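You operate a simulated robot arm through the tools that you are given. There is no shell and no other tool.

You are at the controls of a simulated robot arm. One attempt, no reset.

JOB
Soak the crust off the black-handled rack in the sink, in water at about 38C.
Fine: plug knob up, mixer set and rack in before the tap runs; tap off once it's clean; the rack stays in the water. Set down upright: what you pick out.
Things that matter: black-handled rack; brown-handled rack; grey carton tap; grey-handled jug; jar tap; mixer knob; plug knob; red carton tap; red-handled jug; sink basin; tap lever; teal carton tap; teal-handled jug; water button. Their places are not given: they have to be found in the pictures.

It is judged by the outcome, as a careful person would: the job done as asked, and still so three seconds after it is handed in. It fails if anything else is knocked over, pushed out of place, dropped, spilled or broken.

ROBOT AND FRAMES
A 7-joint arm with a two-finger parallel gripper, fixed in place. Base frame: the origin is on the floor under the middle of its stand, x ahead of it, y to its left, z up; the work surface is at about z = 880. Units: mm, degrees, N and s.
With the tool pointing down near the work surface it reaches from about 220 to 740 mm from the base axis. Its first joint turns from -166.0 to 166.0 degrees. Payload 1.57 kg.
The tool frame sits at the grasp point between the pads (the TCP): z along the fingers, y along the line on which they close. The tips reach 30 mm beyond it. The gripper opens to 110 mm. The fingers are 24 mm wide and 12 mm thick; the gripper's body (48 by 112 mm) begins 78 mm behind the TCP.
Orientation is told as [roll, pitch, yaw] about the base's x, y, z axes, in that order, counted from this pose: with the fingers straight down and closing along the base's y, the tool's x points along the base's -x, its y along +y and its z along -z.

CONTROLS
- The arm moves only by the tool jog_arm. Its argument "deltas" is a list that holds one entry, the list of rows, each a list of 7 numbers: the shift along the base's x, y, z in units of 200 mm (1.0 is 200 mm), then the turn, a rotation vector about the base's x, y, z in units of 45 degrees (1.0 is 45 degrees), then the opening in per cent of the stroke, from 0 (shut) to 100 (fully open). In form: [[[dx, dy, dz, ax, ay, az, hand], ...]]. A call has 1 to 20 rows; each row is the pose to reach, as a shift and turn from the pose commanded when the call began. A call with a number of a shift or a turn outside -1 to 1 is refused whole. A row lasts 0.2 s, in which the tool goes at most 50 mm and 8.6 degrees; a call with a longer step from one row to the next is refused whole, and so is a gripper value outside its range. Where a pose cannot be reached the arm comes as near as it can. A force on the tool above 40 N (or 10 N above the force at the start of the call, whichever is more), or a blocked arm, ends the call early, and 0.2 s more pass. Each finger travels about 45 mm/s and halts on what it meets, pressing with about 20 N; the grip force reading is that of the motor and also rises with nothing between the fingers. The clock runs only during rows and for 0.2 s after the last one: add rows that repeat a pose to give the fingers time. It gives the time, the measured TCP pose, the force on the tool (base axes), the opening and the grip force at its end, in the units of the frame above (readings bear some noise), with the torque about the TCP (base axes, N m) and any sound that the robot's microphone picked up.
- Cameras (640 x 400 px; columns grow to the right, rows downward): "scene" is fixed at [221, 499.4, 1603.9]; the picture's right is [-0.44, -0.90, 0.00], its down [-0.81, 0.39, -0.44] and it looks along [0.39, -0.19, -0.90] (base axes); focal length 264 px, centre (320, 200). "wrist" rides on the gripper at [70, 16, -141] in the tool frame; the picture's right is [-0.23, 0.97, 0.00], its down [-0.85, -0.20, -0.48] and it looks along [-0.47, -0.11, 0.88] (tool axes); focal length 222 px, centre (320, 200).
- snapshot(camera): a new picture of that camera. The clock stands still meanwhile.
- lift_body(by): slides the trunk up (or, below 0, down) by that many mm; the arm rides with it, the base frame stays. It gives what a move gives, with no picture.
- locate(camera, pixels): there is no depth. For up to 12 entries [column, row, z] of the newest picture of that camera ("zoom" is the newest enlarged one), the place [x, y] in the base frame at which the ray of that pixel passes the height z, good to about 2 mm. The clock stands still meanwhile.
- zoom(camera, box): a new picture of the part [left, top, right, bottom] of that camera's present view, enlarged. The clock stands still meanwhile.
- close_job(): hands the job in; it is judged then, once.

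Open the gripper and draw the arm clear of the work before you hand the job in, unless the task says otherwise.

The tools are called after "Request:" by a JSON object that holds its "fn" and its "kwargs". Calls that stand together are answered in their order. jog_arm: Moves the arm, as the interface text tells. Its arguments: {"type":"object","properties":{"deltas":{"type":"array","items":{"type":"array","items":{"type":"array","items":{"type":"number"}}}}},"required":["deltas"]} The other tools are called the same way: lift_body (by) moves the trunk up or down; snapshot (camera) takes a picture; locate (camera, pixels) gives the place at which the rays of pixels pass given heights; zoom (camera, box) takes an enlarged picture of a part of a camera's view; close_job () hands the job in.

At the start:

```text
time_s: 0.0
tool_pos: [435.3, 207.0, 1283.2]
orientation: [0.0, 0.1, 0.0]
contact_force: [0.1, 0.5, -0.1]
moment: [-0.02, -0.03, 0.01]
opening: 109.7
gripper_force: 0.0
trunk travel left (down, up): [-525.0, 65.0]
```

scene: 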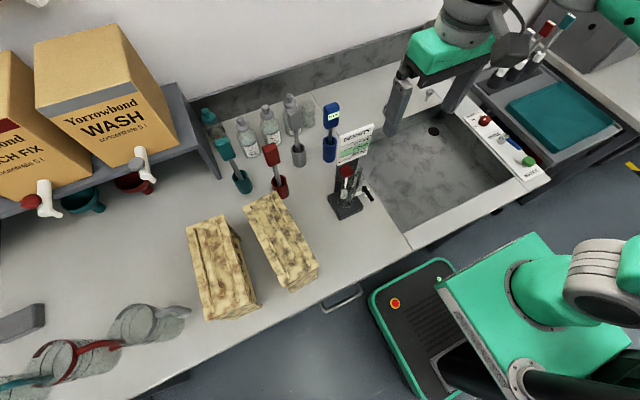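
wrist: 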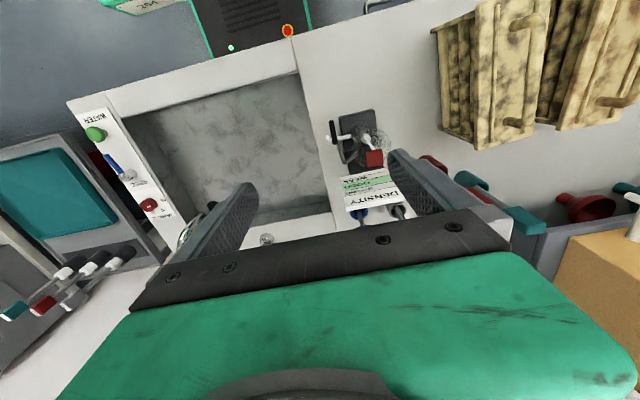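

The scene shows the sink around (440,150), control panel near (510,145), and two crusted racks near (222,265) and (282,240). I zoom into these parts for details.

Request:
{"fn": "zoom", "kwargs": {"camera": "scene", "box": [160, 170, 360, 340]}}

Request:
{"fn": "zoom", "kwargs": {"camera": "scene", "box": [360, 60, 580, 240]}}

Request:
{"fn": "zoom", "kwargs": {"camera": "wrist", "box": [60, 80, 340, 260]}}

Request:
{"fn": "zoom", "kwargs": {"camera": "wrist", "box": [400, 0, 640, 160]}}

```text
2.35 times, centred on (260, 255) of scene
```

zoom: 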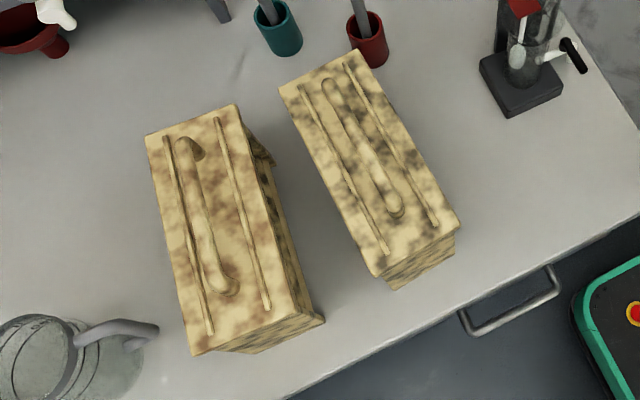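

```text
2.22 times, centred on (470, 150) of scene
```

zoom: 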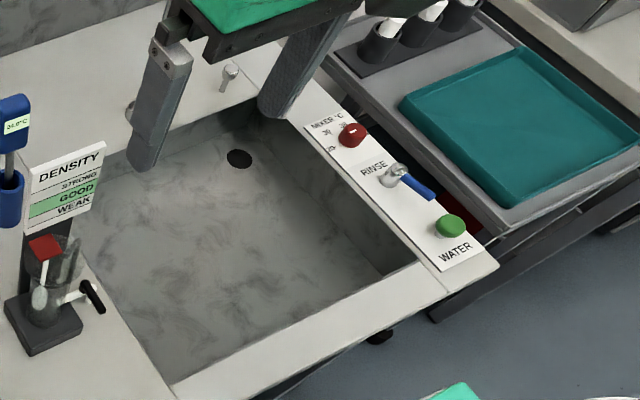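

```text
2.22 times, centred on (200, 170) of wrist
```

zoom: 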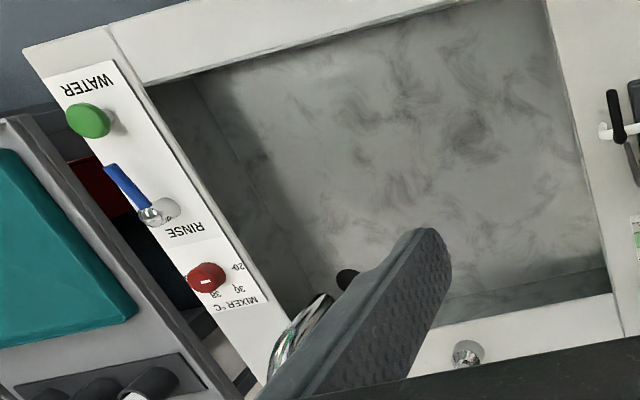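

```text
2.50 times, centred on (520, 80) of wrist
```

zoom: 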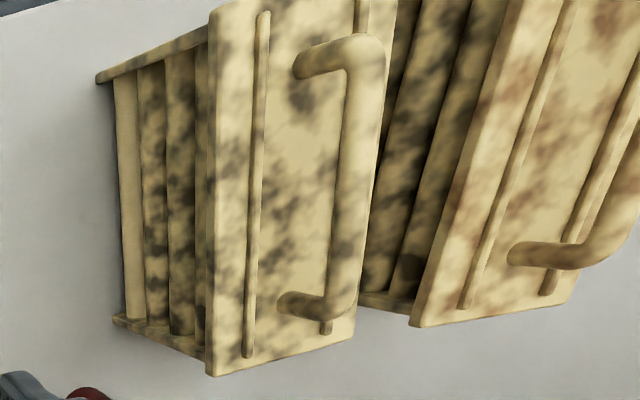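

The right rack shows black patches, the left brown. I zoom closer on the control panel, the sink back rim and the rest of the bench.

Request:
{"fn": "zoom", "kwargs": {"camera": "scene", "box": [460, 100, 560, 190]}}

Request:
{"fn": "zoom", "kwargs": {"camera": "scene", "box": [190, 80, 390, 230]}}

Request:
{"fn": "zoom", "kwargs": {"camera": "wrist", "box": [80, 110, 190, 230]}}

Request:
{"fn": "zoom", "kwargs": {"camera": "scene", "box": [0, 250, 240, 400]}}

```text
4.44 times, centred on (510, 145) of scene
```

zoom: 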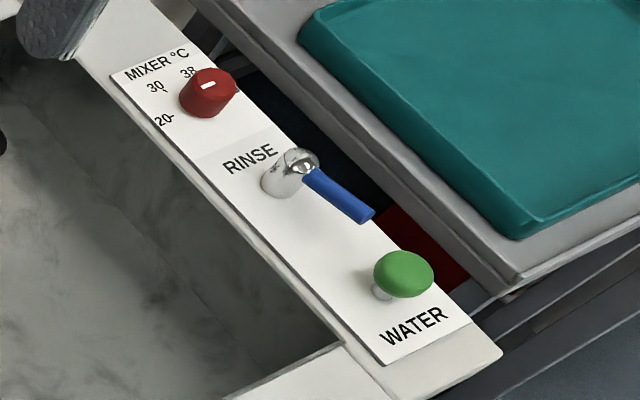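

```text
2.67 times, centred on (290, 155) of scene
```

zoom: 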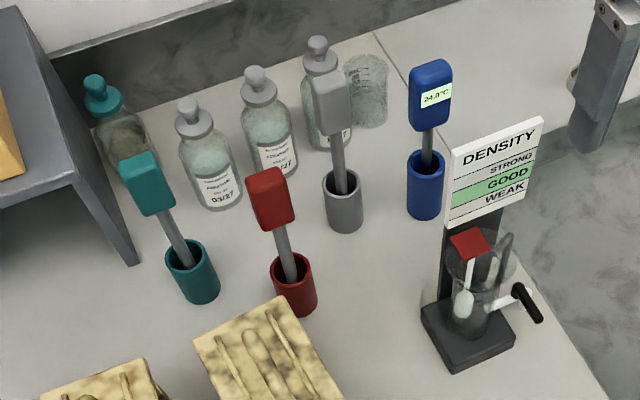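

```text
3.33 times, centred on (135, 170) of wrist
```

zoom: 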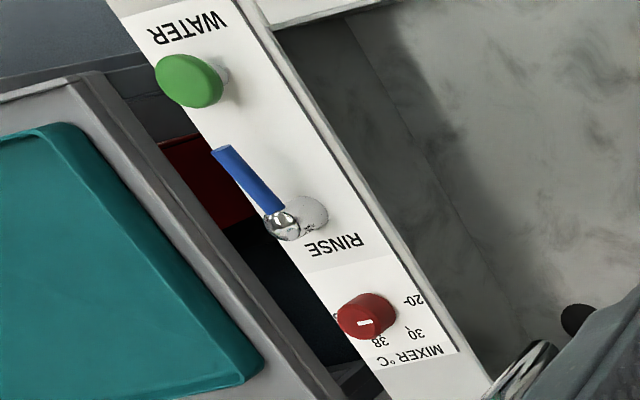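

```text
2.67 times, centred on (120, 325) of scene
```

zoom: 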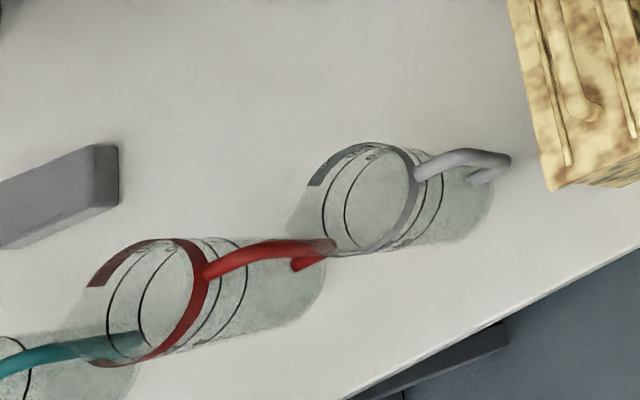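

I need geometry, so I locate key points in the scene picture: sink corners, panel controls, and rack corners at plausible heights.

Request:
{"fn": "locate", "kwargs": {"camera": "scene", "pixels": [[411, 233, 880], [500, 184, 880], [434, 131, 700], [425, 93, 880], [486, 120, 910], [503, 140, 920], [515, 145, 920], [528, 160, 910], [340, 208, 880], [368, 191, 940], [548, 180, 880], [400, 102, 880]]}}

Request:
{"fn": "locate", "kwargs": {"camera": "scene", "pixels": [[247, 205, 1000], [276, 192, 1000], [322, 265, 1000], [290, 286, 1000], [187, 226, 1000], [234, 211, 1000], [241, 313, 1000], [207, 319, 1000], [284, 290, 880], [320, 275, 880], [240, 318, 880], [261, 300, 880]]}}

Request:
{"fn": "snapshot", "kwargs": {"camera": "wrist"}}

```text
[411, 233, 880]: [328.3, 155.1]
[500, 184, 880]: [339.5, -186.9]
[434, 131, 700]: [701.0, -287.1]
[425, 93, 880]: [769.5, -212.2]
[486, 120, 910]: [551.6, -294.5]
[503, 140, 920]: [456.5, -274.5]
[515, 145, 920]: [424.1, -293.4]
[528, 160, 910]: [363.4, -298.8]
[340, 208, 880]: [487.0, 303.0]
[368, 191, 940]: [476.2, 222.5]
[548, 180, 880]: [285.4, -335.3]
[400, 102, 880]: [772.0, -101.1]
```

```text
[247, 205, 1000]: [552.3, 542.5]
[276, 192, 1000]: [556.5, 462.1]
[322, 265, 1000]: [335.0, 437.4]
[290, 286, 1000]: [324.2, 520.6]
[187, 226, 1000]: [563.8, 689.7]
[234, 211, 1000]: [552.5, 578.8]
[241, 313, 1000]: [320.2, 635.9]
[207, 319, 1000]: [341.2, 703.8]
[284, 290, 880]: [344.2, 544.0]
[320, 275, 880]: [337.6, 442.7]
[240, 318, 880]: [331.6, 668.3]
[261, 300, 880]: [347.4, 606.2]
```

```text
taken
```

wrist: 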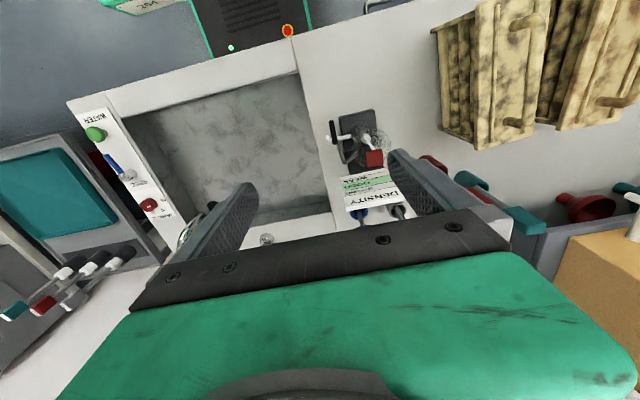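

I move the arm to the right at its present height to see the panel and the tap, with the wrist camera looking over the sink.

Request:
{"fn": "jog_arm", "kwargs": {"deltas": [[[-0.1, -0.2, 0, 0, 0, 0, 100], [-0.2, -0.4, 0, 0, 0, 0, 100], [-0.3, -0.6, 0, 0, 0, 0, 100], [-0.4, -0.8, 0, 0, 0, 0, 100], [-0.5, -1.0, 0, 0, 0, 0, 100]]]}}

Request:
{"fn": "snapshot", "kwargs": {"camera": "wrist"}}

Request:
{"fn": "snapshot", "kwargs": {"camera": "scene"}}

```text
time_s: 1.2
tool_pos: [334.5, 4.7, 1281.5]
orientation: [0.0, -0.1, 0.1]
contact_force: [-0.3, -0.4, 0.0]
moment: [0.02, 0.01, 0.02]
opening: 110.0
gripper_force: 0.1
trunk travel left (down, up): [-525.0, 65.0]
```

```text
taken
```

wrist: 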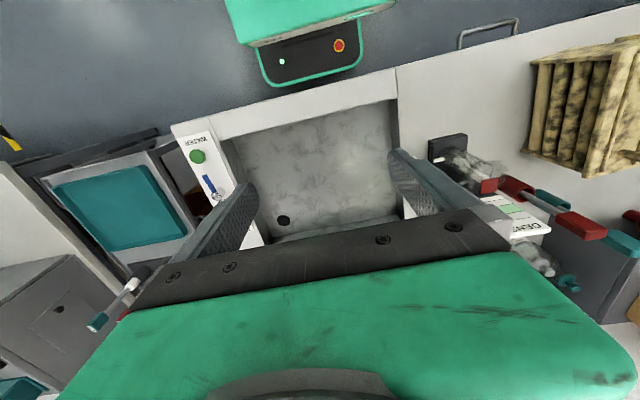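

```text
taken
```

scene: 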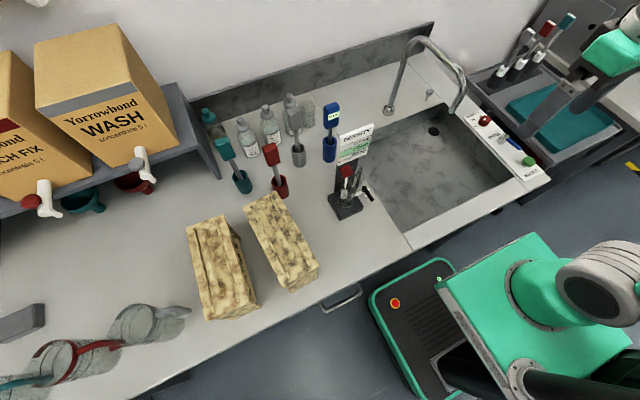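

The gooseneck tap is now visible arching from (388,110) to (455,108), with a small knob at (430,94). I zoom in for detail.

Request:
{"fn": "zoom", "kwargs": {"camera": "scene", "box": [370, 30, 480, 140]}}

Request:
{"fn": "zoom", "kwargs": {"camera": "scene", "box": [460, 90, 560, 190]}}

Request:
{"fn": "zoom", "kwargs": {"camera": "scene", "box": [360, 100, 520, 250]}}

```text
3.64 times, centred on (425, 85) of scene
```

zoom: 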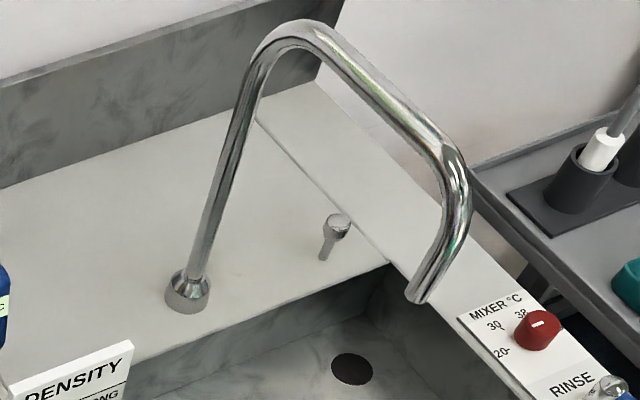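

```text
4.00 times, centred on (510, 140) of scene
```

zoom: 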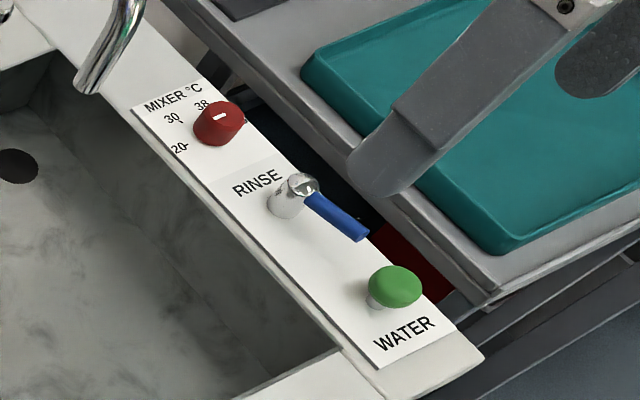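

```text
2.67 times, centred on (440, 175) of scene
```

zoom: 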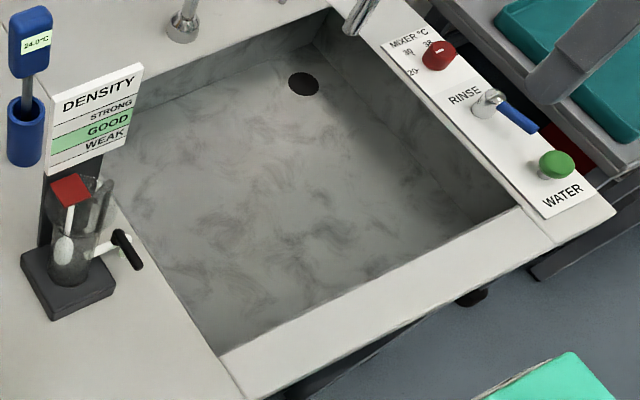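

I locate the plug knob base, tap base, spout and sink corners from the scene picture.

Request:
{"fn": "snapshot", "kwargs": {"camera": "scene"}}

Request:
{"fn": "locate", "kwargs": {"camera": "scene", "pixels": [[425.5, 101, 880], [429, 92, 915], [388, 111, 880], [451, 111, 1000], [451, 111, 1050], [451, 111, 1100], [440, 102, 880], [446, 104, 880], [360, 133, 880], [433, 131, 720], [382, 190, 880], [437, 218, 880]]}}

```text
taken
```

scene: 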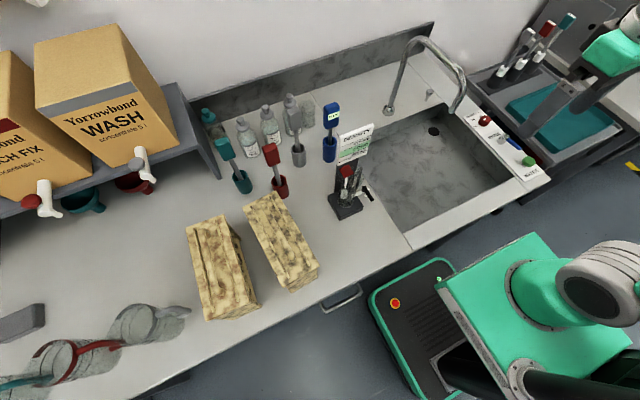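

```text
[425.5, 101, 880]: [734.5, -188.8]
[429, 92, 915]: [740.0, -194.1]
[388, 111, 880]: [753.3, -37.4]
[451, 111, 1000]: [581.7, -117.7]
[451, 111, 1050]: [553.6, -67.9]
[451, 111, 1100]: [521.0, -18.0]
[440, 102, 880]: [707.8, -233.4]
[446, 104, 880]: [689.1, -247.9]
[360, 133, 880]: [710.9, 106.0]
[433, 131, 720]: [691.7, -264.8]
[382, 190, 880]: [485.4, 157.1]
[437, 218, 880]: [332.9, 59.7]
```

I check the tap arch height (at y≈-37) using the arch-top pixels before moving over the sink, and look at the rack with the wrist camera zoom.

Request:
{"fn": "locate", "kwargs": {"camera": "scene", "pixels": [[420, 37, 1150], [420, 37, 1200], [420, 37, 1250], [410, 42, 1150], [410, 42, 1200], [450, 70, 1150], [450, 70, 1200], [465, 88, 1100], [465, 88, 1150], [405, 60, 1050], [405, 60, 1150]]}}

Request:
{"fn": "zoom", "kwargs": {"camera": "wrist", "box": [160, 100, 420, 260]}}

```text
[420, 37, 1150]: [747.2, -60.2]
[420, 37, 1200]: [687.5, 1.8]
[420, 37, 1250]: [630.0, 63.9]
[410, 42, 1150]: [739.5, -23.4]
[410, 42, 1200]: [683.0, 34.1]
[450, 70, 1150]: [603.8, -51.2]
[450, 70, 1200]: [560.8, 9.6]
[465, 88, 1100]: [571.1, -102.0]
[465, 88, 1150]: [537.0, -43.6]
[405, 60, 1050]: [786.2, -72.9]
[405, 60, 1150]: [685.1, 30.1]
```

```text
2.46 times, centred on (290, 180) of wrist
```

zoom: 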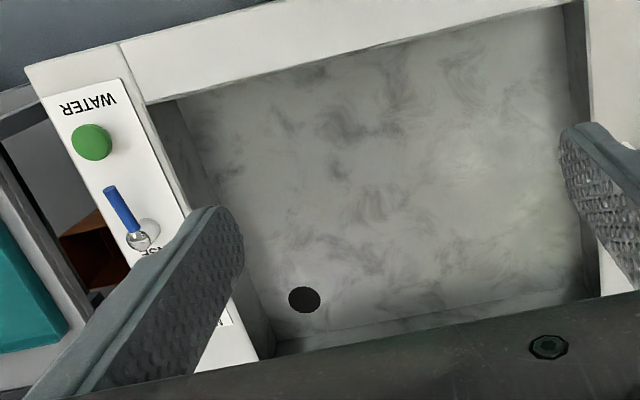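

The tap arch tops at about z 1175 in the plane y≈-37, below my tips at 1250. I move the arm over the right back of the sink to view plug knob and mixer.

Request:
{"fn": "jog_arm", "kwargs": {"deltas": [[[0.15, -0.15, 0, 0, 0, 0, 100], [0.3, -0.3, 0, 0, 0, 0, 100], [0.45, -0.45, 0, 0, 0, 0, 100], [0.6, -0.6, 0, 0, 0, 0, 100], [0.75, -0.75, 0, 0, 0, 0, 100], [0.9, -0.85, 0, 0, 0, 0, 100], [1.0, -0.9, 0, 0, 0, 0, 100]]]}}

Request:
{"fn": "snapshot", "kwargs": {"camera": "wrist"}}

```text
time_s: 2.8
tool_pos: [538.4, -174.0, 1284.2]
orientation: [0.0, 0.0, 0.0]
contact_force: [0.3, 0.5, 0.2]
moment: [-0.02, 0.02, 0.0]
opening: 110.3
gripper_force: 0.1
trunk travel left (down, up): [-525.0, 65.0]
```

```text
taken
```

wrist: 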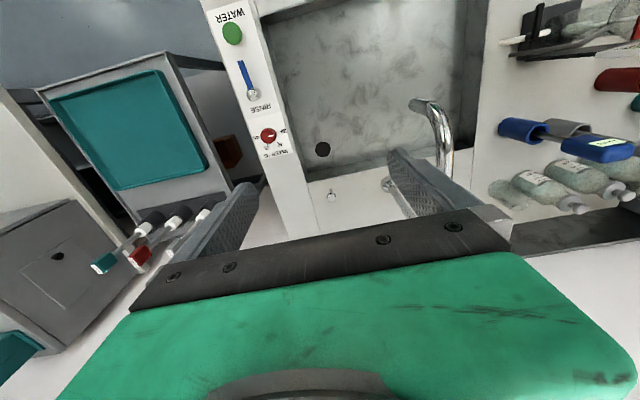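

The wrist view now shows the mixer at (267,135), plug knob at (331,193), drain at (322,149) and tap. I zoom in on them.

Request:
{"fn": "zoom", "kwargs": {"camera": "wrist", "box": [210, 80, 350, 210]}}

Request:
{"fn": "locate", "kwargs": {"camera": "wrist", "pixels": [[331, 199, 880], [331, 192, 915], [322, 149, 700], [267, 136, 905], [253, 95, 910], [241, 66, 915], [232, 34, 905], [305, 182, 880], [388, 185, 880], [412, 103, 1080], [480, 130, 880], [425, 160, 880]]}}

Request:
{"fn": "zoom", "kwargs": {"camera": "wrist", "box": [230, 100, 310, 160]}}

```text
3.08 times, centred on (280, 145) of wrist
```

zoom: 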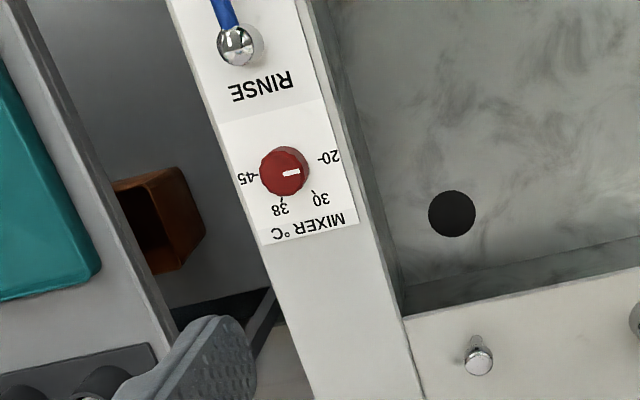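

```text
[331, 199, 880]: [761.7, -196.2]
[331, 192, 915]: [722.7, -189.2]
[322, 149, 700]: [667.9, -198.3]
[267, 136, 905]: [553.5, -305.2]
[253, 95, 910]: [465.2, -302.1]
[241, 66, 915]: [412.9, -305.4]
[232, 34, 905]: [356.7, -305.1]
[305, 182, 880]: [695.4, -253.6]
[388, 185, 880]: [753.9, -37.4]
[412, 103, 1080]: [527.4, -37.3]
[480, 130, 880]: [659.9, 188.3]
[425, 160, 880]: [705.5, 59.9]
```

```text
6.67 times, centred on (270, 130) of wrist
```

zoom: 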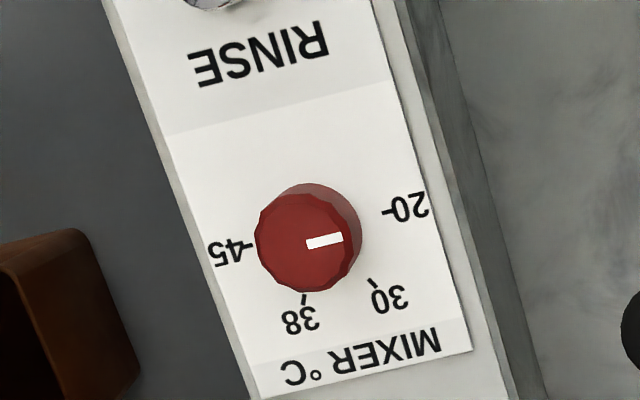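

The mixer pointer is at the "20" mark; marks are 20 (+y side), 30, 38, 45. I locate the dial ticks and the plug knob base/head precisely.

Request:
{"fn": "locate", "kwargs": {"camera": "zoom", "pixels": [[388, 212, 882], [374, 283, 882], [304, 298, 882], [248, 245, 882], [308, 245, 905], [342, 238, 905], [304, 246, 905], [355, 246, 905], [256, 240, 905], [304, 195, 905], [304, 291, 905]]}}

Request:
{"fn": "locate", "kwargs": {"camera": "wrist", "pixels": [[330, 190, 880], [331.3, 197, 900], [331.3, 197, 910], [331.3, 197, 920], [331.3, 197, 930]]}}

Request:
{"fn": "locate", "kwargs": {"camera": "scene", "pixels": [[425.5, 101, 880], [429, 91.5, 900], [429, 91.5, 910], [429, 91.5, 920], [429, 91.5, 930], [486, 120, 900], [486, 120, 910], [529, 160, 900], [529, 160, 910], [502, 138, 910], [516, 147, 910]]}}

```text
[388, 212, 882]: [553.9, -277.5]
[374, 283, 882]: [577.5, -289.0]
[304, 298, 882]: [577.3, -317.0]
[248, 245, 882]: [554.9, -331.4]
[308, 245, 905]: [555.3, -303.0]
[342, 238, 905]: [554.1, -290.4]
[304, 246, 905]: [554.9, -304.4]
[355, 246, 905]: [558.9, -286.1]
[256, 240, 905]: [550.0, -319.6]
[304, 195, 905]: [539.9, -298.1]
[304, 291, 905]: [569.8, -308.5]
```

```text
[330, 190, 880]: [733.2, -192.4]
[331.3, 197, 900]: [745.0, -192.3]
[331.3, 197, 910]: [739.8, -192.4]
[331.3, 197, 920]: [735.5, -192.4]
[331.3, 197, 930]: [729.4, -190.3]
```

```text
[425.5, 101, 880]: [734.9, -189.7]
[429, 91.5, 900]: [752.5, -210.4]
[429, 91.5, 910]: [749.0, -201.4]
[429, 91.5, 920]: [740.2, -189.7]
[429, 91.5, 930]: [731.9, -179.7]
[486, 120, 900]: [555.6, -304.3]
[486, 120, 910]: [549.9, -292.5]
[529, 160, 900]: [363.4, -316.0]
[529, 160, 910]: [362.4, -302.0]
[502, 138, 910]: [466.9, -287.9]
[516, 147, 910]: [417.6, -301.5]
```

The dial ticks sit 60° apart (20 at +y, 38 at −30° from +x), so the knob needs −120° about z; plug knob head is at about (735,-191,917). I check the tongs by the tray for clearance and the lever geometry.

Request:
{"fn": "zoom", "kwargs": {"camera": "scene", "box": [460, 0, 640, 120]}}

Request:
{"fn": "zoom", "kwargs": {"camera": "wrist", "box": [70, 180, 270, 300]}}

Request:
{"fn": "zoom", "kwargs": {"camera": "wrist", "box": [210, 10, 290, 110]}}

```text
3.33 times, centred on (550, 60) of scene
```

zoom: 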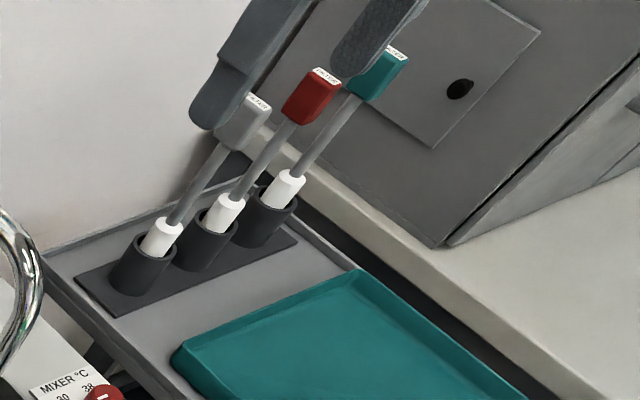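

```text
3.20 times, centred on (170, 240) of wrist
```

zoom: 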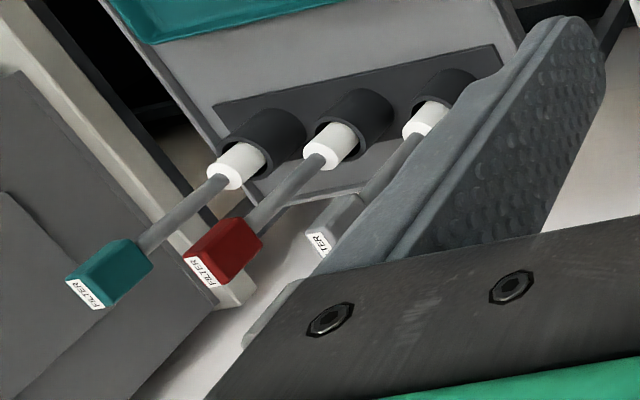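

```text
4.00 times, centred on (250, 60) of wrist
```

zoom: 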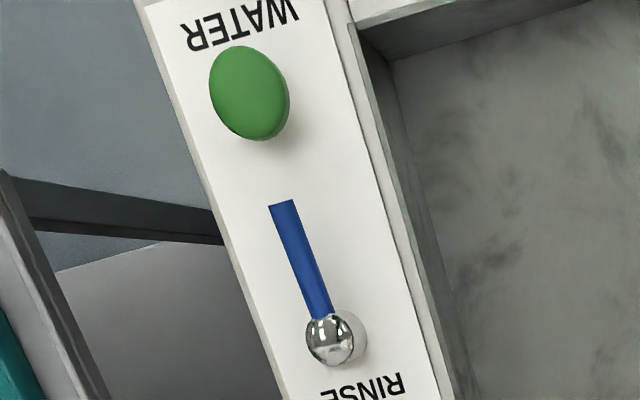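

I locate the filter handles' tops and bases from both views to know their clearance.

Request:
{"fn": "locate", "kwargs": {"camera": "scene", "pixels": [[496, 84, 880], [527, 32, 1080], [527, 32, 1150], [527, 32, 1000], [544, 25, 1080], [544, 25, 1150], [544, 25, 1000]]}}

Request:
{"fn": "locate", "kwargs": {"camera": "wrist", "pixels": [[210, 205, 880], [170, 255, 1080], [170, 255, 1150], [170, 255, 1000], [139, 258, 1080], [139, 258, 1150], [139, 258, 1000]]}}

```text
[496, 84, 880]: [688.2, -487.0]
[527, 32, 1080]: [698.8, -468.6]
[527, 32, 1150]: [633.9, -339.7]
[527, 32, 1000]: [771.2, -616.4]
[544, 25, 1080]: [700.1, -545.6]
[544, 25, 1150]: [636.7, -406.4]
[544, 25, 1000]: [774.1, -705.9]
```

```text
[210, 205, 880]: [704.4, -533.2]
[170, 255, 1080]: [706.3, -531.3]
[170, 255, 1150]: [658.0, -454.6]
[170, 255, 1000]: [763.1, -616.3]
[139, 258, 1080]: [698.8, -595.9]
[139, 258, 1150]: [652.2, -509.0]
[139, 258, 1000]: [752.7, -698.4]
```

The filter handles stand well clear (y < -450). I now move above the mixer knob (554,-304) and turn the tool +45° so that I can later turn it −120°.

Request:
{"fn": "jog_arm", "kwargs": {"deltas": [[[0.015, -0.11, 0, 0, 0, 0.1667, 60], [0.03, -0.22, 0, 0, 0, 0.333, 60], [0.045, -0.33, 0, 0, 0, 0.5, 60], [0.06, -0.44, 0, 0, 0, 0.667, 60], [0.07, -0.55, 0, 0, 0, 0.833, 60], [0.08, -0.655, 0, 0, 0, 1.0, 60]]]}}

Request:
{"fn": "jog_arm", "kwargs": {"deltas": [[[0, 0, -0.2, 0, 0, 0.111, 60], [0, 0, -0.4, 0, 0, 0.222, 60], [0, 0, -0.6, 0, 0, 0.333, 60], [0, 0, -0.8, 0, 0, 0.333, 60], [0, 0, -1.0, 0, 0, 0.333, 60]]]}}

Request:
{"fn": "snapshot", "kwargs": {"camera": "wrist"}}

Request:
{"fn": "snapshot", "kwargs": {"camera": "scene"}}

```text
time_s: 4.2
tool_pos: [538.5, -298.8, 1269.6]
orientation: [0.1, 0.0, 45.1]
contact_force: [-0.5, -1.3, -0.8]
moment: [0.09, 0.03, 0.0]
opening: 66.3
gripper_force: 0.1
out of reach, approached as far as the arm can: row 4, 5, 6
trunk travel left (down, up): [-525.0, 65.0]
```

```text
time_s: 5.4
tool_pos: [537.8, -295.7, 1070.6]
orientation: [-0.1, 0.0, 60.0]
contact_force: [-0.2, 0.1, -0.2]
moment: [0.02, 0.01, -0.02]
opening: 66.0
gripper_force: 0.2
trunk travel left (down, up): [-525.0, 65.0]
```

```text
taken
```

wrist: 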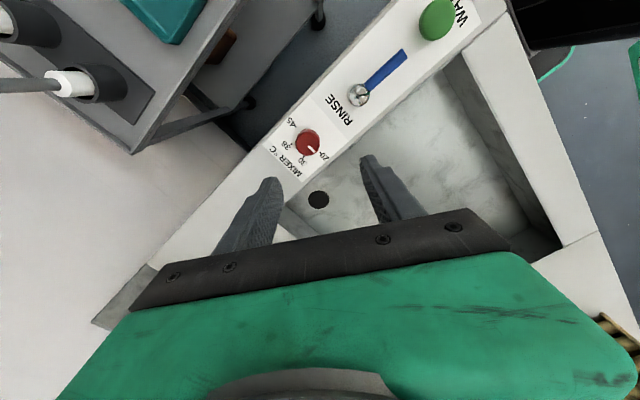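

```text
taken
```

scene: 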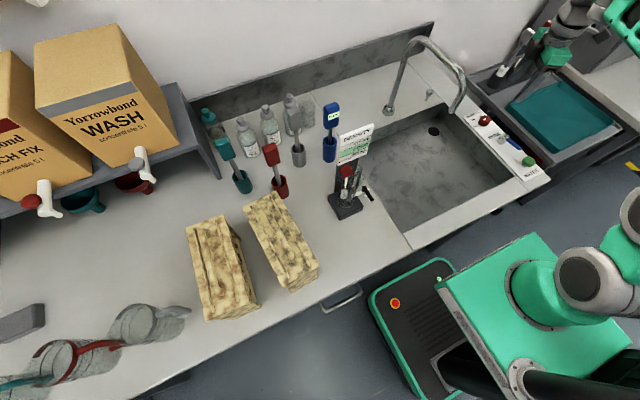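

The wrist view shows the mixer knob at (307,143). I zoom and locate it, and the lever and button, from this nearer viewpoint.

Request:
{"fn": "zoom", "kwargs": {"camera": "wrist", "box": [250, 90, 370, 180]}}

Request:
{"fn": "locate", "kwargs": {"camera": "wrist", "pixels": [[308, 142, 900], [308, 142, 905], [359, 95, 900], [359, 95, 910], [404, 52, 900], [404, 52, 915], [437, 18, 905]]}}

```text
4.44 times, centred on (310, 135) of wrist
```

zoom: 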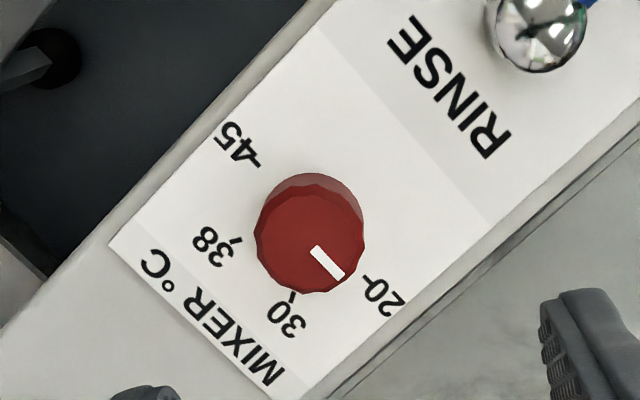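

```text
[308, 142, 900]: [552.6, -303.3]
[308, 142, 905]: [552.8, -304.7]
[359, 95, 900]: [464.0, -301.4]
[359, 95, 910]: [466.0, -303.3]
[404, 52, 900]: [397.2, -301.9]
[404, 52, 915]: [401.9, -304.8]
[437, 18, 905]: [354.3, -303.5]
```

The knob axis is at (553.5,-304.5), diameter about 34 mm. I descend towards it with an opening of 66 mm, first to z≈950.

Request:
{"fn": "jog_arm", "kwargs": {"deltas": [[[0.04, -0.022, -0.15, 0, 0, 0, 60], [0.0785, -0.044, -0.3, 0, 0, 0, 60], [0.0785, -0.044, -0.45, 0, 0, 0, 60], [0.0785, -0.044, -0.6, 0, 0, 0, 60]]]}}

Request:
{"fn": "snapshot", "kwargs": {"camera": "wrist"}}

Request:
{"fn": "zoom", "kwargs": {"camera": "scene", "box": [440, 60, 580, 180]}}

```text
time_s: 6.4
tool_pos: [552.0, -305.6, 949.9]
orientation: [0.1, 0.1, 60.1]
contact_force: [-0.4, -0.5, 0.0]
moment: [-0.02, -0.01, 0.0]
opening: 66.0
gripper_force: 0.0
trunk travel left (down, up): [-525.0, 65.0]
```

```text
taken
```

wrist: 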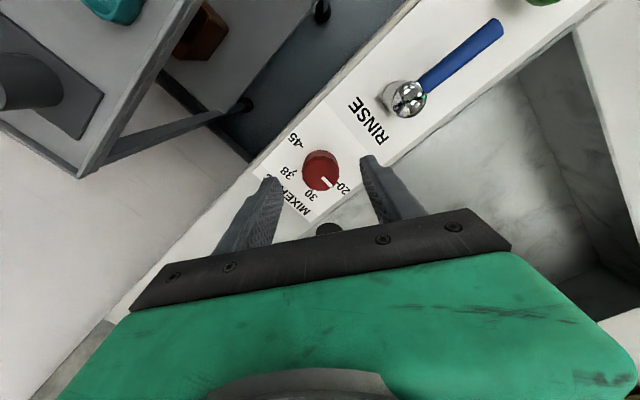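

```text
3.33 times, centred on (510, 120) of scene
```

zoom: 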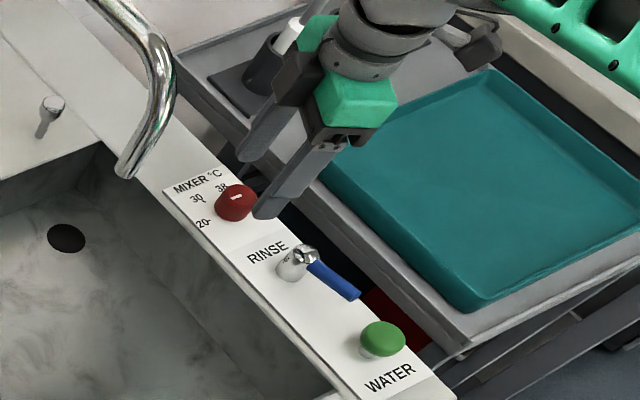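

The fingers straddle the knob. I descend 33 mm and then close gently over it.

Request:
{"fn": "jog_arm", "kwargs": {"deltas": [[[0.007, 0.005, -0.08, 0, 0, 0, 60], [0.007, 0.005, -0.165, 0, 0, 0, 60], [0.007, 0.005, -0.165, 0, 0, 0, 45], [0.007, 0.005, -0.165, 0, 0, 0, 30], [0.007, 0.005, -0.165, 0, 0, 0, 20], [0.007, 0.005, -0.165, 0, 0, 0, 20]]]}}

Request:
{"fn": "snapshot", "kwargs": {"camera": "wrist"}}

```text
time_s: 7.8
tool_pos: [554.8, -302.7, 917.2]
orientation: [0.1, 0.1, 60.0]
contact_force: [-5.9, 3.6, 0.3]
moment: [0.19, 0.28, 0.01]
opening: 33.3
gripper_force: 28.8
trunk travel left (down, up): [-525.0, 65.0]
```

```text
taken
```

wrist: 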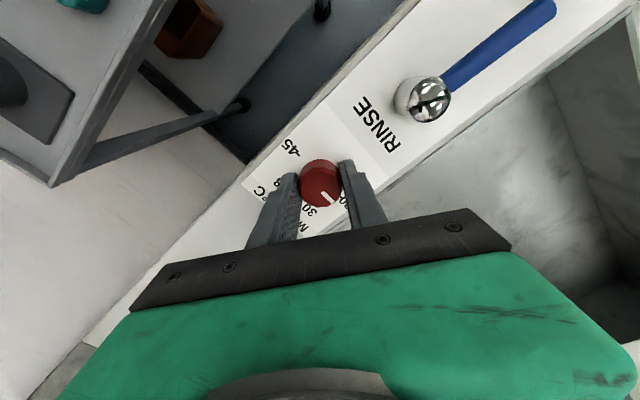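

The knob is held (33 mm opening, force 7 N sideways). I relax the sideways offset slightly and turn −45° about z.

Request:
{"fn": "jog_arm", "kwargs": {"deltas": [[[-0.004, 0.002, 0, 0, 0, -0.167, 20], [-0.006, 0.004, 0, 0, 0, -0.333, 20], [-0.006, 0.004, 0, 0, 0, -0.5, 20], [-0.006, 0.004, 0, 0, 0, -0.667, 20], [-0.006, 0.004, 0, 0, 0, -0.833, 20], [-0.006, 0.004, 0, 0, 0, -1.0, 20]]]}}

Request:
{"fn": "zoom", "kwargs": {"camera": "wrist", "box": [230, 100, 430, 240]}}

Request:
{"fn": "zoom", "kwargs": {"camera": "scene", "box": [450, 80, 550, 170]}}

```text
time_s: 9.2
tool_pos: [554.0, -301.8, 918.2]
orientation: [-0.2, 0.0, 15.0]
contact_force: [-2.4, 4.1, 0.9]
moment: [0.07, -0.03, 0.0]
opening: 33.4
gripper_force: 41.7
trunk travel left (down, up): [-525.0, 65.0]
```

```text
2.86 times, centred on (330, 170) of wrist
```

zoom: 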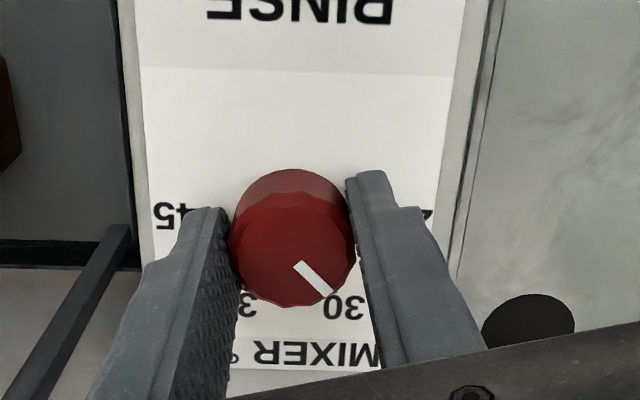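

```text
4.44 times, centred on (500, 125) of scene
```

zoom: 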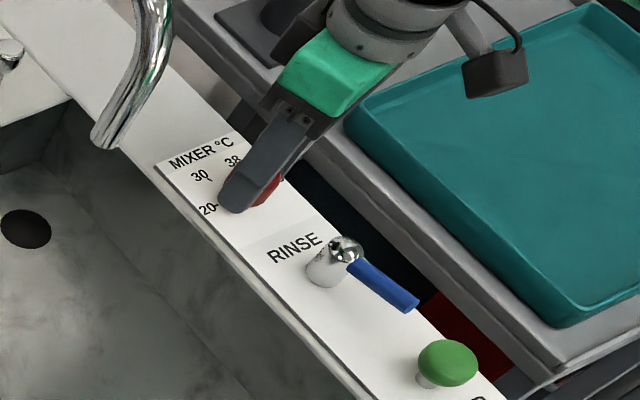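

The knob turned with the tool (pointer now between 20 and 30). I turn another −45°.

Request:
{"fn": "jog_arm", "kwargs": {"deltas": [[[0, -0.002, 0, 0, 0, -0.167, 20], [0, -0.004, 0, 0, 0, -0.333, 20], [0, -0.004, 0, 0, 0, -0.5, 20], [0, -0.004, 0, 0, 0, -0.667, 20], [0, -0.004, 0, 0, 0, -0.833, 20], [0, -0.004, 0, 0, 0, -1.0, 20]]]}}

Request:
{"fn": "jog_arm", "kwargs": {"deltas": [[[0, 0, 0, 0, 0, -0.167, 20], [0, 0, 0, 0, 0, -0.333, 20], [0, 0, 0, 0, 0, -0.5, 20], [0, 0, 0, 0, 0, -0.667, 20]]]}}

Request:
{"fn": "zoom", "kwargs": {"camera": "wrist", "box": [230, 100, 430, 240]}}

Request:
{"fn": "zoom", "kwargs": {"camera": "scene", "box": [450, 80, 550, 170]}}

```text
time_s: 10.6
tool_pos: [553.4, -301.1, 917.5]
orientation: [0.0, 0.0, -30.0]
contact_force: [3.5, 18.6, 0.6]
moment: [0.72, -0.05, 0.04]
opening: 33.3
gripper_force: 41.3
trunk travel left (down, up): [-525.0, 65.0]
```

```text
time_s: 11.6
tool_pos: [554.3, -300.4, 917.1]
orientation: [-0.2, -0.1, -59.9]
contact_force: [10.9, 26.3, -0.4]
moment: [0.88, -0.19, 0.06]
opening: 33.2
gripper_force: 41.6
trunk travel left (down, up): [-525.0, 65.0]
```

```text
2.86 times, centred on (330, 170) of wrist
```

zoom: 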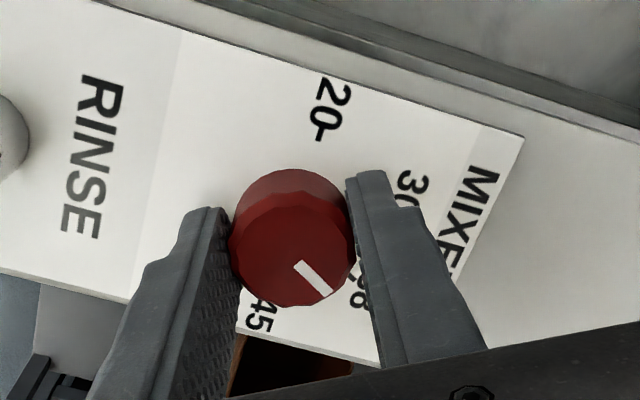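

```text
4.44 times, centred on (500, 125) of scene
```

zoom: 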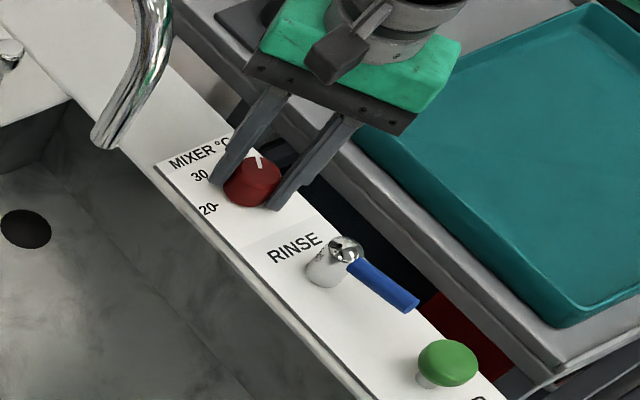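

The tool has turned −120° in all. I open the fingers, rise, and check the pointer against the 38 mark.

Request:
{"fn": "jog_arm", "kwargs": {"deltas": [[[0, 0.006, 0, 0, 0, 0, 30], [0, 0.006, 0, 0, 0, 0, 45], [0, 0.006, 0, 0, 0, 0, 60], [0, 0.006, 0, 0, 0, 0, 60], [0, 0.006, 0.15, 0, 0, 0, 60], [0, 0.006, 0.3, 0, 0, 0, 60], [0, 0.006, 0.5, 0, 0, 0, 60], [0, 0.006, 0.7, 0, 0, 0, 60]]]}}

Request:
{"fn": "zoom", "kwargs": {"camera": "wrist", "box": [250, 70, 390, 180]}}

Request:
{"fn": "zoom", "kwargs": {"camera": "scene", "box": [450, 80, 550, 170]}}

```text
time_s: 13.4
tool_pos: [551.6, -302.8, 1055.1]
orientation: [0.1, 0.0, -59.9]
contact_force: [-0.7, -0.4, 0.2]
moment: [0.04, -0.01, 0.02]
opening: 66.0
gripper_force: 0.0
trunk travel left (down, up): [-525.0, 65.0]
```

```text
3.64 times, centred on (320, 125) of wrist
```

zoom: 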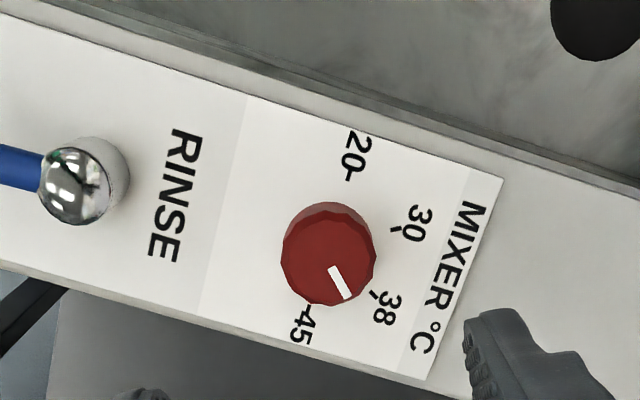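

```text
4.44 times, centred on (500, 125) of scene
```

zoom: 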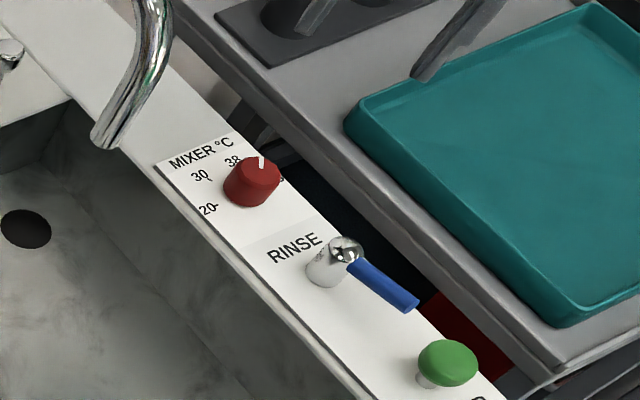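

The pointer looks slightly past 38; I compute the actual angles through locate.

Request:
{"fn": "zoom", "kwargs": {"camera": "wrist", "box": [290, 100, 380, 170]}}

```text
5.71 times, centred on (335, 135) of wrist
```

zoom: 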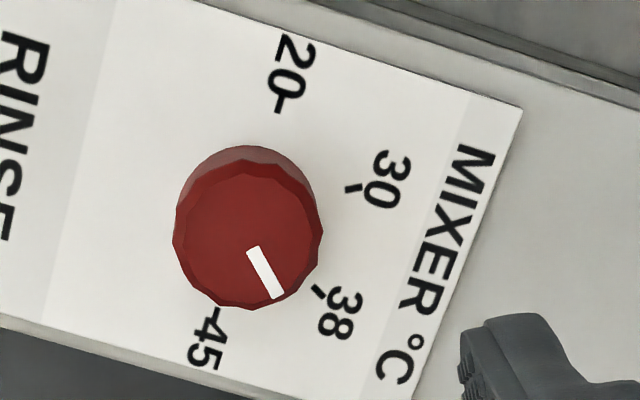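

Request:
{"fn": "locate", "kwargs": {"camera": "zoom", "pixels": [[255, 248, 905], [278, 296, 905], [248, 238, 905], [176, 240, 905], [322, 232, 905], [280, 108, 882], [347, 189, 882], [312, 286, 882], [325, 297, 882], [216, 316, 882], [361, 185, 882], [283, 95, 882]]}}

```text
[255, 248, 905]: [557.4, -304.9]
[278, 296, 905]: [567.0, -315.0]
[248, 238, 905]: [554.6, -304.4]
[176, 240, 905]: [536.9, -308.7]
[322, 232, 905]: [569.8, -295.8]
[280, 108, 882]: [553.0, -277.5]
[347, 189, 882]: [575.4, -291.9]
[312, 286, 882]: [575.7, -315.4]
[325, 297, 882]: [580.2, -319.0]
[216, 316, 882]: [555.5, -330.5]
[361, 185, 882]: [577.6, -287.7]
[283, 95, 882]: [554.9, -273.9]
```

The pointer sits about 14° past the 38 tick (the faceted knob aligned itself with the pads when I closed). I regrip at this same yaw and turn it back +14°.

Request:
{"fn": "jog_arm", "kwargs": {"deltas": [[[0.01, 0.006, -0.2, 0, 0, 0, 60], [0.01, 0.006, -0.4, 0, 0, 0, 60], [0.01, 0.006, -0.55, 0, 0, 0, 60], [0.01, 0.006, -0.69, 0, 0, 0, 60], [0.01, 0.006, -0.69, 0, 0, 0, 45], [0.01, 0.006, -0.69, 0, 0, 0, 30], [0.01, 0.006, -0.69, 0, 0, 0, 22], [0.01, 0.006, -0.69, 0, 0, 0, 22]]]}}

Request:
{"fn": "jog_arm", "kwargs": {"deltas": [[[0, 0, 0, 0, 0, 0.155, 22], [0, 0, 0, 0, 0, 0.311, 22], [0, 0, 0, 0, 0, 0.311, 22]]]}}

Request:
{"fn": "zoom", "kwargs": {"camera": "wrist", "box": [230, 100, 430, 240]}}

```text
time_s: 15.2
tool_pos: [553.7, -302.3, 921.5]
orientation: [-0.1, -0.1, -60.1]
contact_force: [-5.3, -3.2, -1.6]
moment: [-0.26, 0.07, 0.03]
opening: 33.6
gripper_force: 28.8
trunk travel left (down, up): [-525.0, 65.0]
```

```text
time_s: 16.0
tool_pos: [554.2, -302.2, 919.7]
orientation: [-0.1, 0.1, -46.0]
contact_force: [-7.0, -3.6, -4.3]
moment: [-0.3, 0.05, -0.02]
opening: 33.7
gripper_force: 41.7
trunk travel left (down, up): [-525.0, 65.0]
```

```text
2.86 times, centred on (330, 170) of wrist
```

zoom: 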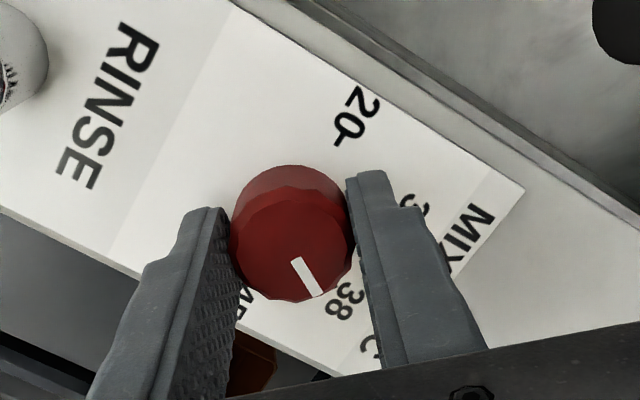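

I release the knob and rise to check the pointer again.

Request:
{"fn": "jog_arm", "kwargs": {"deltas": [[[0, 0, 0, 0, 0, 0, 30], [0, 0, 0, 0, 0, 0, 45], [0, 0, 0, 0, 0, 0, 60], [0, 0, 0, 0, 0, 0, 60], [0, 0, 0.15, 0, 0, 0, 60], [0, 0, 0.3, 0, 0, 0, 60], [0, 0, 0.5, 0, 0, 0, 60], [0, 0, 0.7, 0, 0, 0, 60]]]}}

Request:
{"fn": "zoom", "kwargs": {"camera": "wrist", "box": [290, 100, 380, 170]}}

```text
time_s: 17.8
tool_pos: [555.9, -300.9, 1059.8]
orientation: [-0.1, 0.2, -46.1]
contact_force: [-0.1, -0.2, 0.3]
moment: [0.02, -0.02, -0.01]
opening: 65.9
gripper_force: 0.2
trunk travel left (down, up): [-525.0, 65.0]
```

```text
5.71 times, centred on (335, 135) of wrist
```

zoom: 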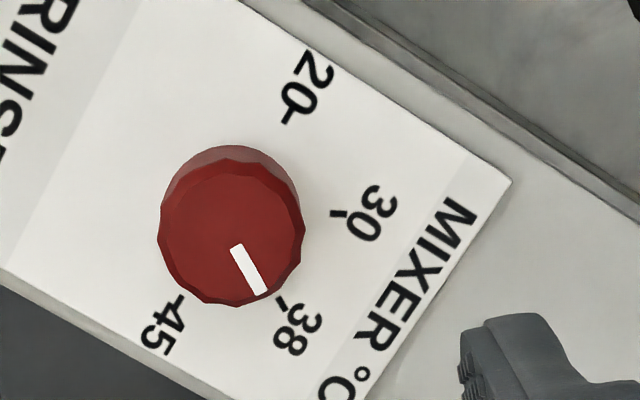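

The pointer now matches the 38 tick (within ~3°). Next the plug knob: I turn the tool back to yaw ~0, move toward y −230, then tilt the fingers forward by 30° to extend the reach.

Request:
{"fn": "jog_arm", "kwargs": {"deltas": [[[0, 0.06, 0.05, 0, 0, 0.167, 60], [0, 0.12, 0.1, 0, 0, 0.333, 60], [0, 0.2, 0.1, 0, 0, 0.5, 60], [0, 0.28, 0.1, 0, 0, 0.667, 60], [0, 0.36, 0.1, 0, 0, 0.833, 60], [0, 0.45, 0.1, 0, 0, 1.0, 60]]]}}

Request:
{"fn": "jog_arm", "kwargs": {"deltas": [[[0.05, 0.02, 0, 0, -0.167, 0, 60], [0.15, 0.05, 0, 0, -0.333, 0, 60], [0.25, 0.08, 0, 0, -0.5, 0, 60], [0.35, 0.1, 0, 0, -0.667, 0, 60], [0.45, 0.1, 0, 0, -0.667, 0, 60], [0.55, 0.1, 0, 0, -0.667, 0, 60]]]}}

Request:
{"fn": "snapshot", "kwargs": {"camera": "wrist"}}

Request:
{"fn": "snapshot", "kwargs": {"camera": "scene"}}

```text
time_s: 19.2
tool_pos: [556.5, -209.8, 1078.7]
orientation: [0.0, 0.0, -1.0]
contact_force: [0.0, 0.0, -1.1]
moment: [-0.03, -0.01, 0.0]
opening: 66.0
gripper_force: 0.1
trunk travel left (down, up): [-525.0, 65.0]
```

```text
time_s: 20.6
tool_pos: [664.9, -190.0, 1078.4]
orientation: [0.6, -30.0, -1.2]
contact_force: [-1.4, 0.5, -0.3]
moment: [0.0, 0.04, 0.01]
opening: 66.1
gripper_force: 0.0
trunk travel left (down, up): [-525.0, 65.0]
```

```text
taken
```

wrist: 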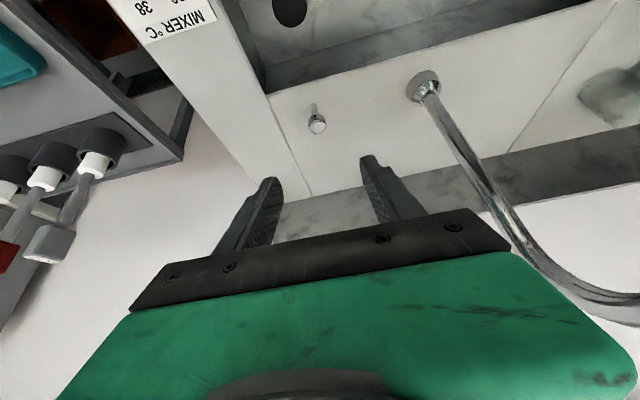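

```text
taken
```

scene: 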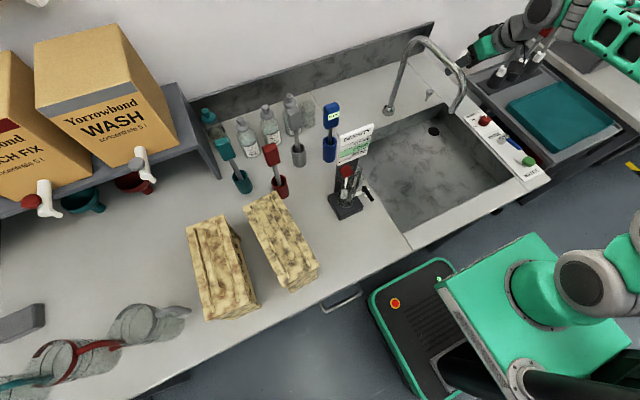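

The plug knob is visible at (317,124) with base at about (312,107). I locate it from this view.

Request:
{"fn": "zoom", "kwargs": {"camera": "wrist", "box": [270, 80, 370, 150]}}

Request:
{"fn": "locate", "kwargs": {"camera": "wrist", "pixels": [[312, 106, 880], [317, 125, 900], [317, 125, 910], [317, 125, 920], [317, 125, 930], [427, 85, 880]]}}

```text
5.71 times, centred on (320, 115) of wrist
```

zoom: 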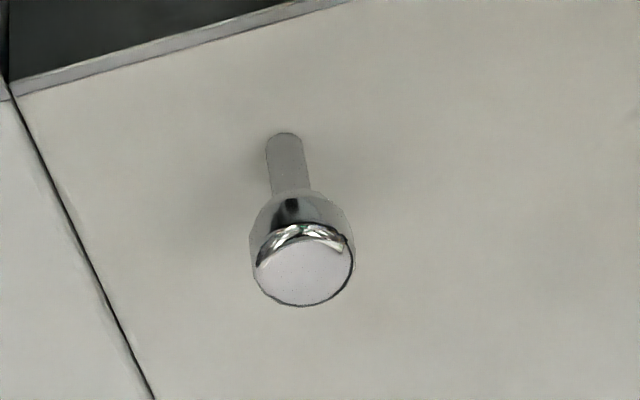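

```text
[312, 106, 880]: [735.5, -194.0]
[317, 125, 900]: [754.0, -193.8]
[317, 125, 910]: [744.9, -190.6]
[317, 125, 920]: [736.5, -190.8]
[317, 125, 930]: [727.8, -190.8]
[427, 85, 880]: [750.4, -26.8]
```

The head top is at about (736,-191,921) with the stem below; head width ~25 mm. I go down toward TCP (727,-191,927) with the fingers straddling it.

Request:
{"fn": "jog_arm", "kwargs": {"deltas": [[[0.07, -0.005, -0.17, 0, 0, 0, 60], [0.14, -0.007, -0.34, 0, 0, 0, 60], [0.22, -0.007, -0.5, 0, 0, 0, 60], [0.28, -0.007, -0.62, 0, 0, 0, 60], [0.31, -0.007, -0.75, 0, 0, 0, 60]]]}}

Request:
{"fn": "zoom", "kwargs": {"camera": "wrist", "box": [230, 90, 430, 220]}}

Request:
{"fn": "zoom", "kwargs": {"camera": "scene", "box": [370, 20, 510, 130]}}

```text
time_s: 21.8
tool_pos: [728.1, -191.5, 929.1]
orientation: [0.5, -30.0, -1.1]
contact_force: [-0.2, -0.3, 1.2]
moment: [0.04, 0.0, -0.02]
opening: 65.9
gripper_force: 0.0
trunk travel left (down, up): [-525.0, 65.0]
```

```text
3.08 times, centred on (330, 155) of wrist
```

zoom: 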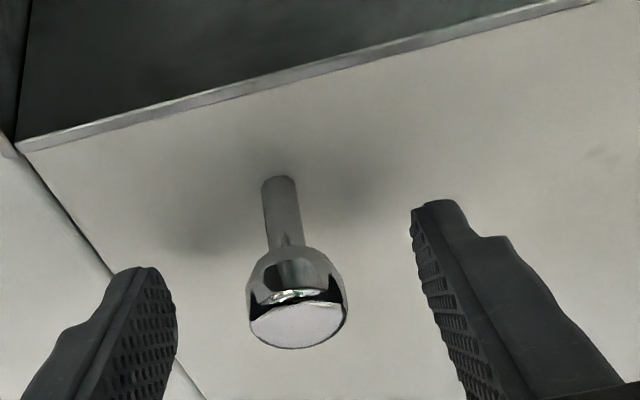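

```text
3.64 times, centred on (440, 75) of scene
```

zoom: 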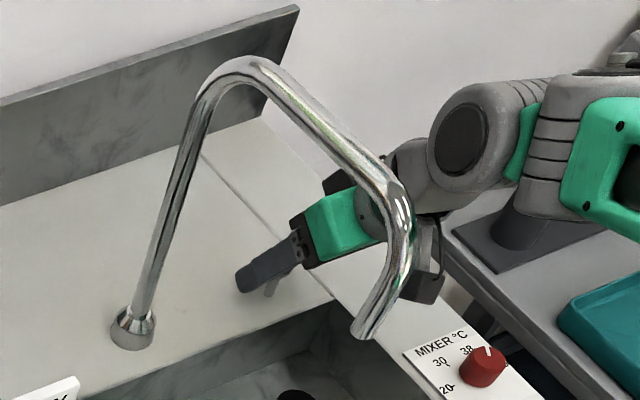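

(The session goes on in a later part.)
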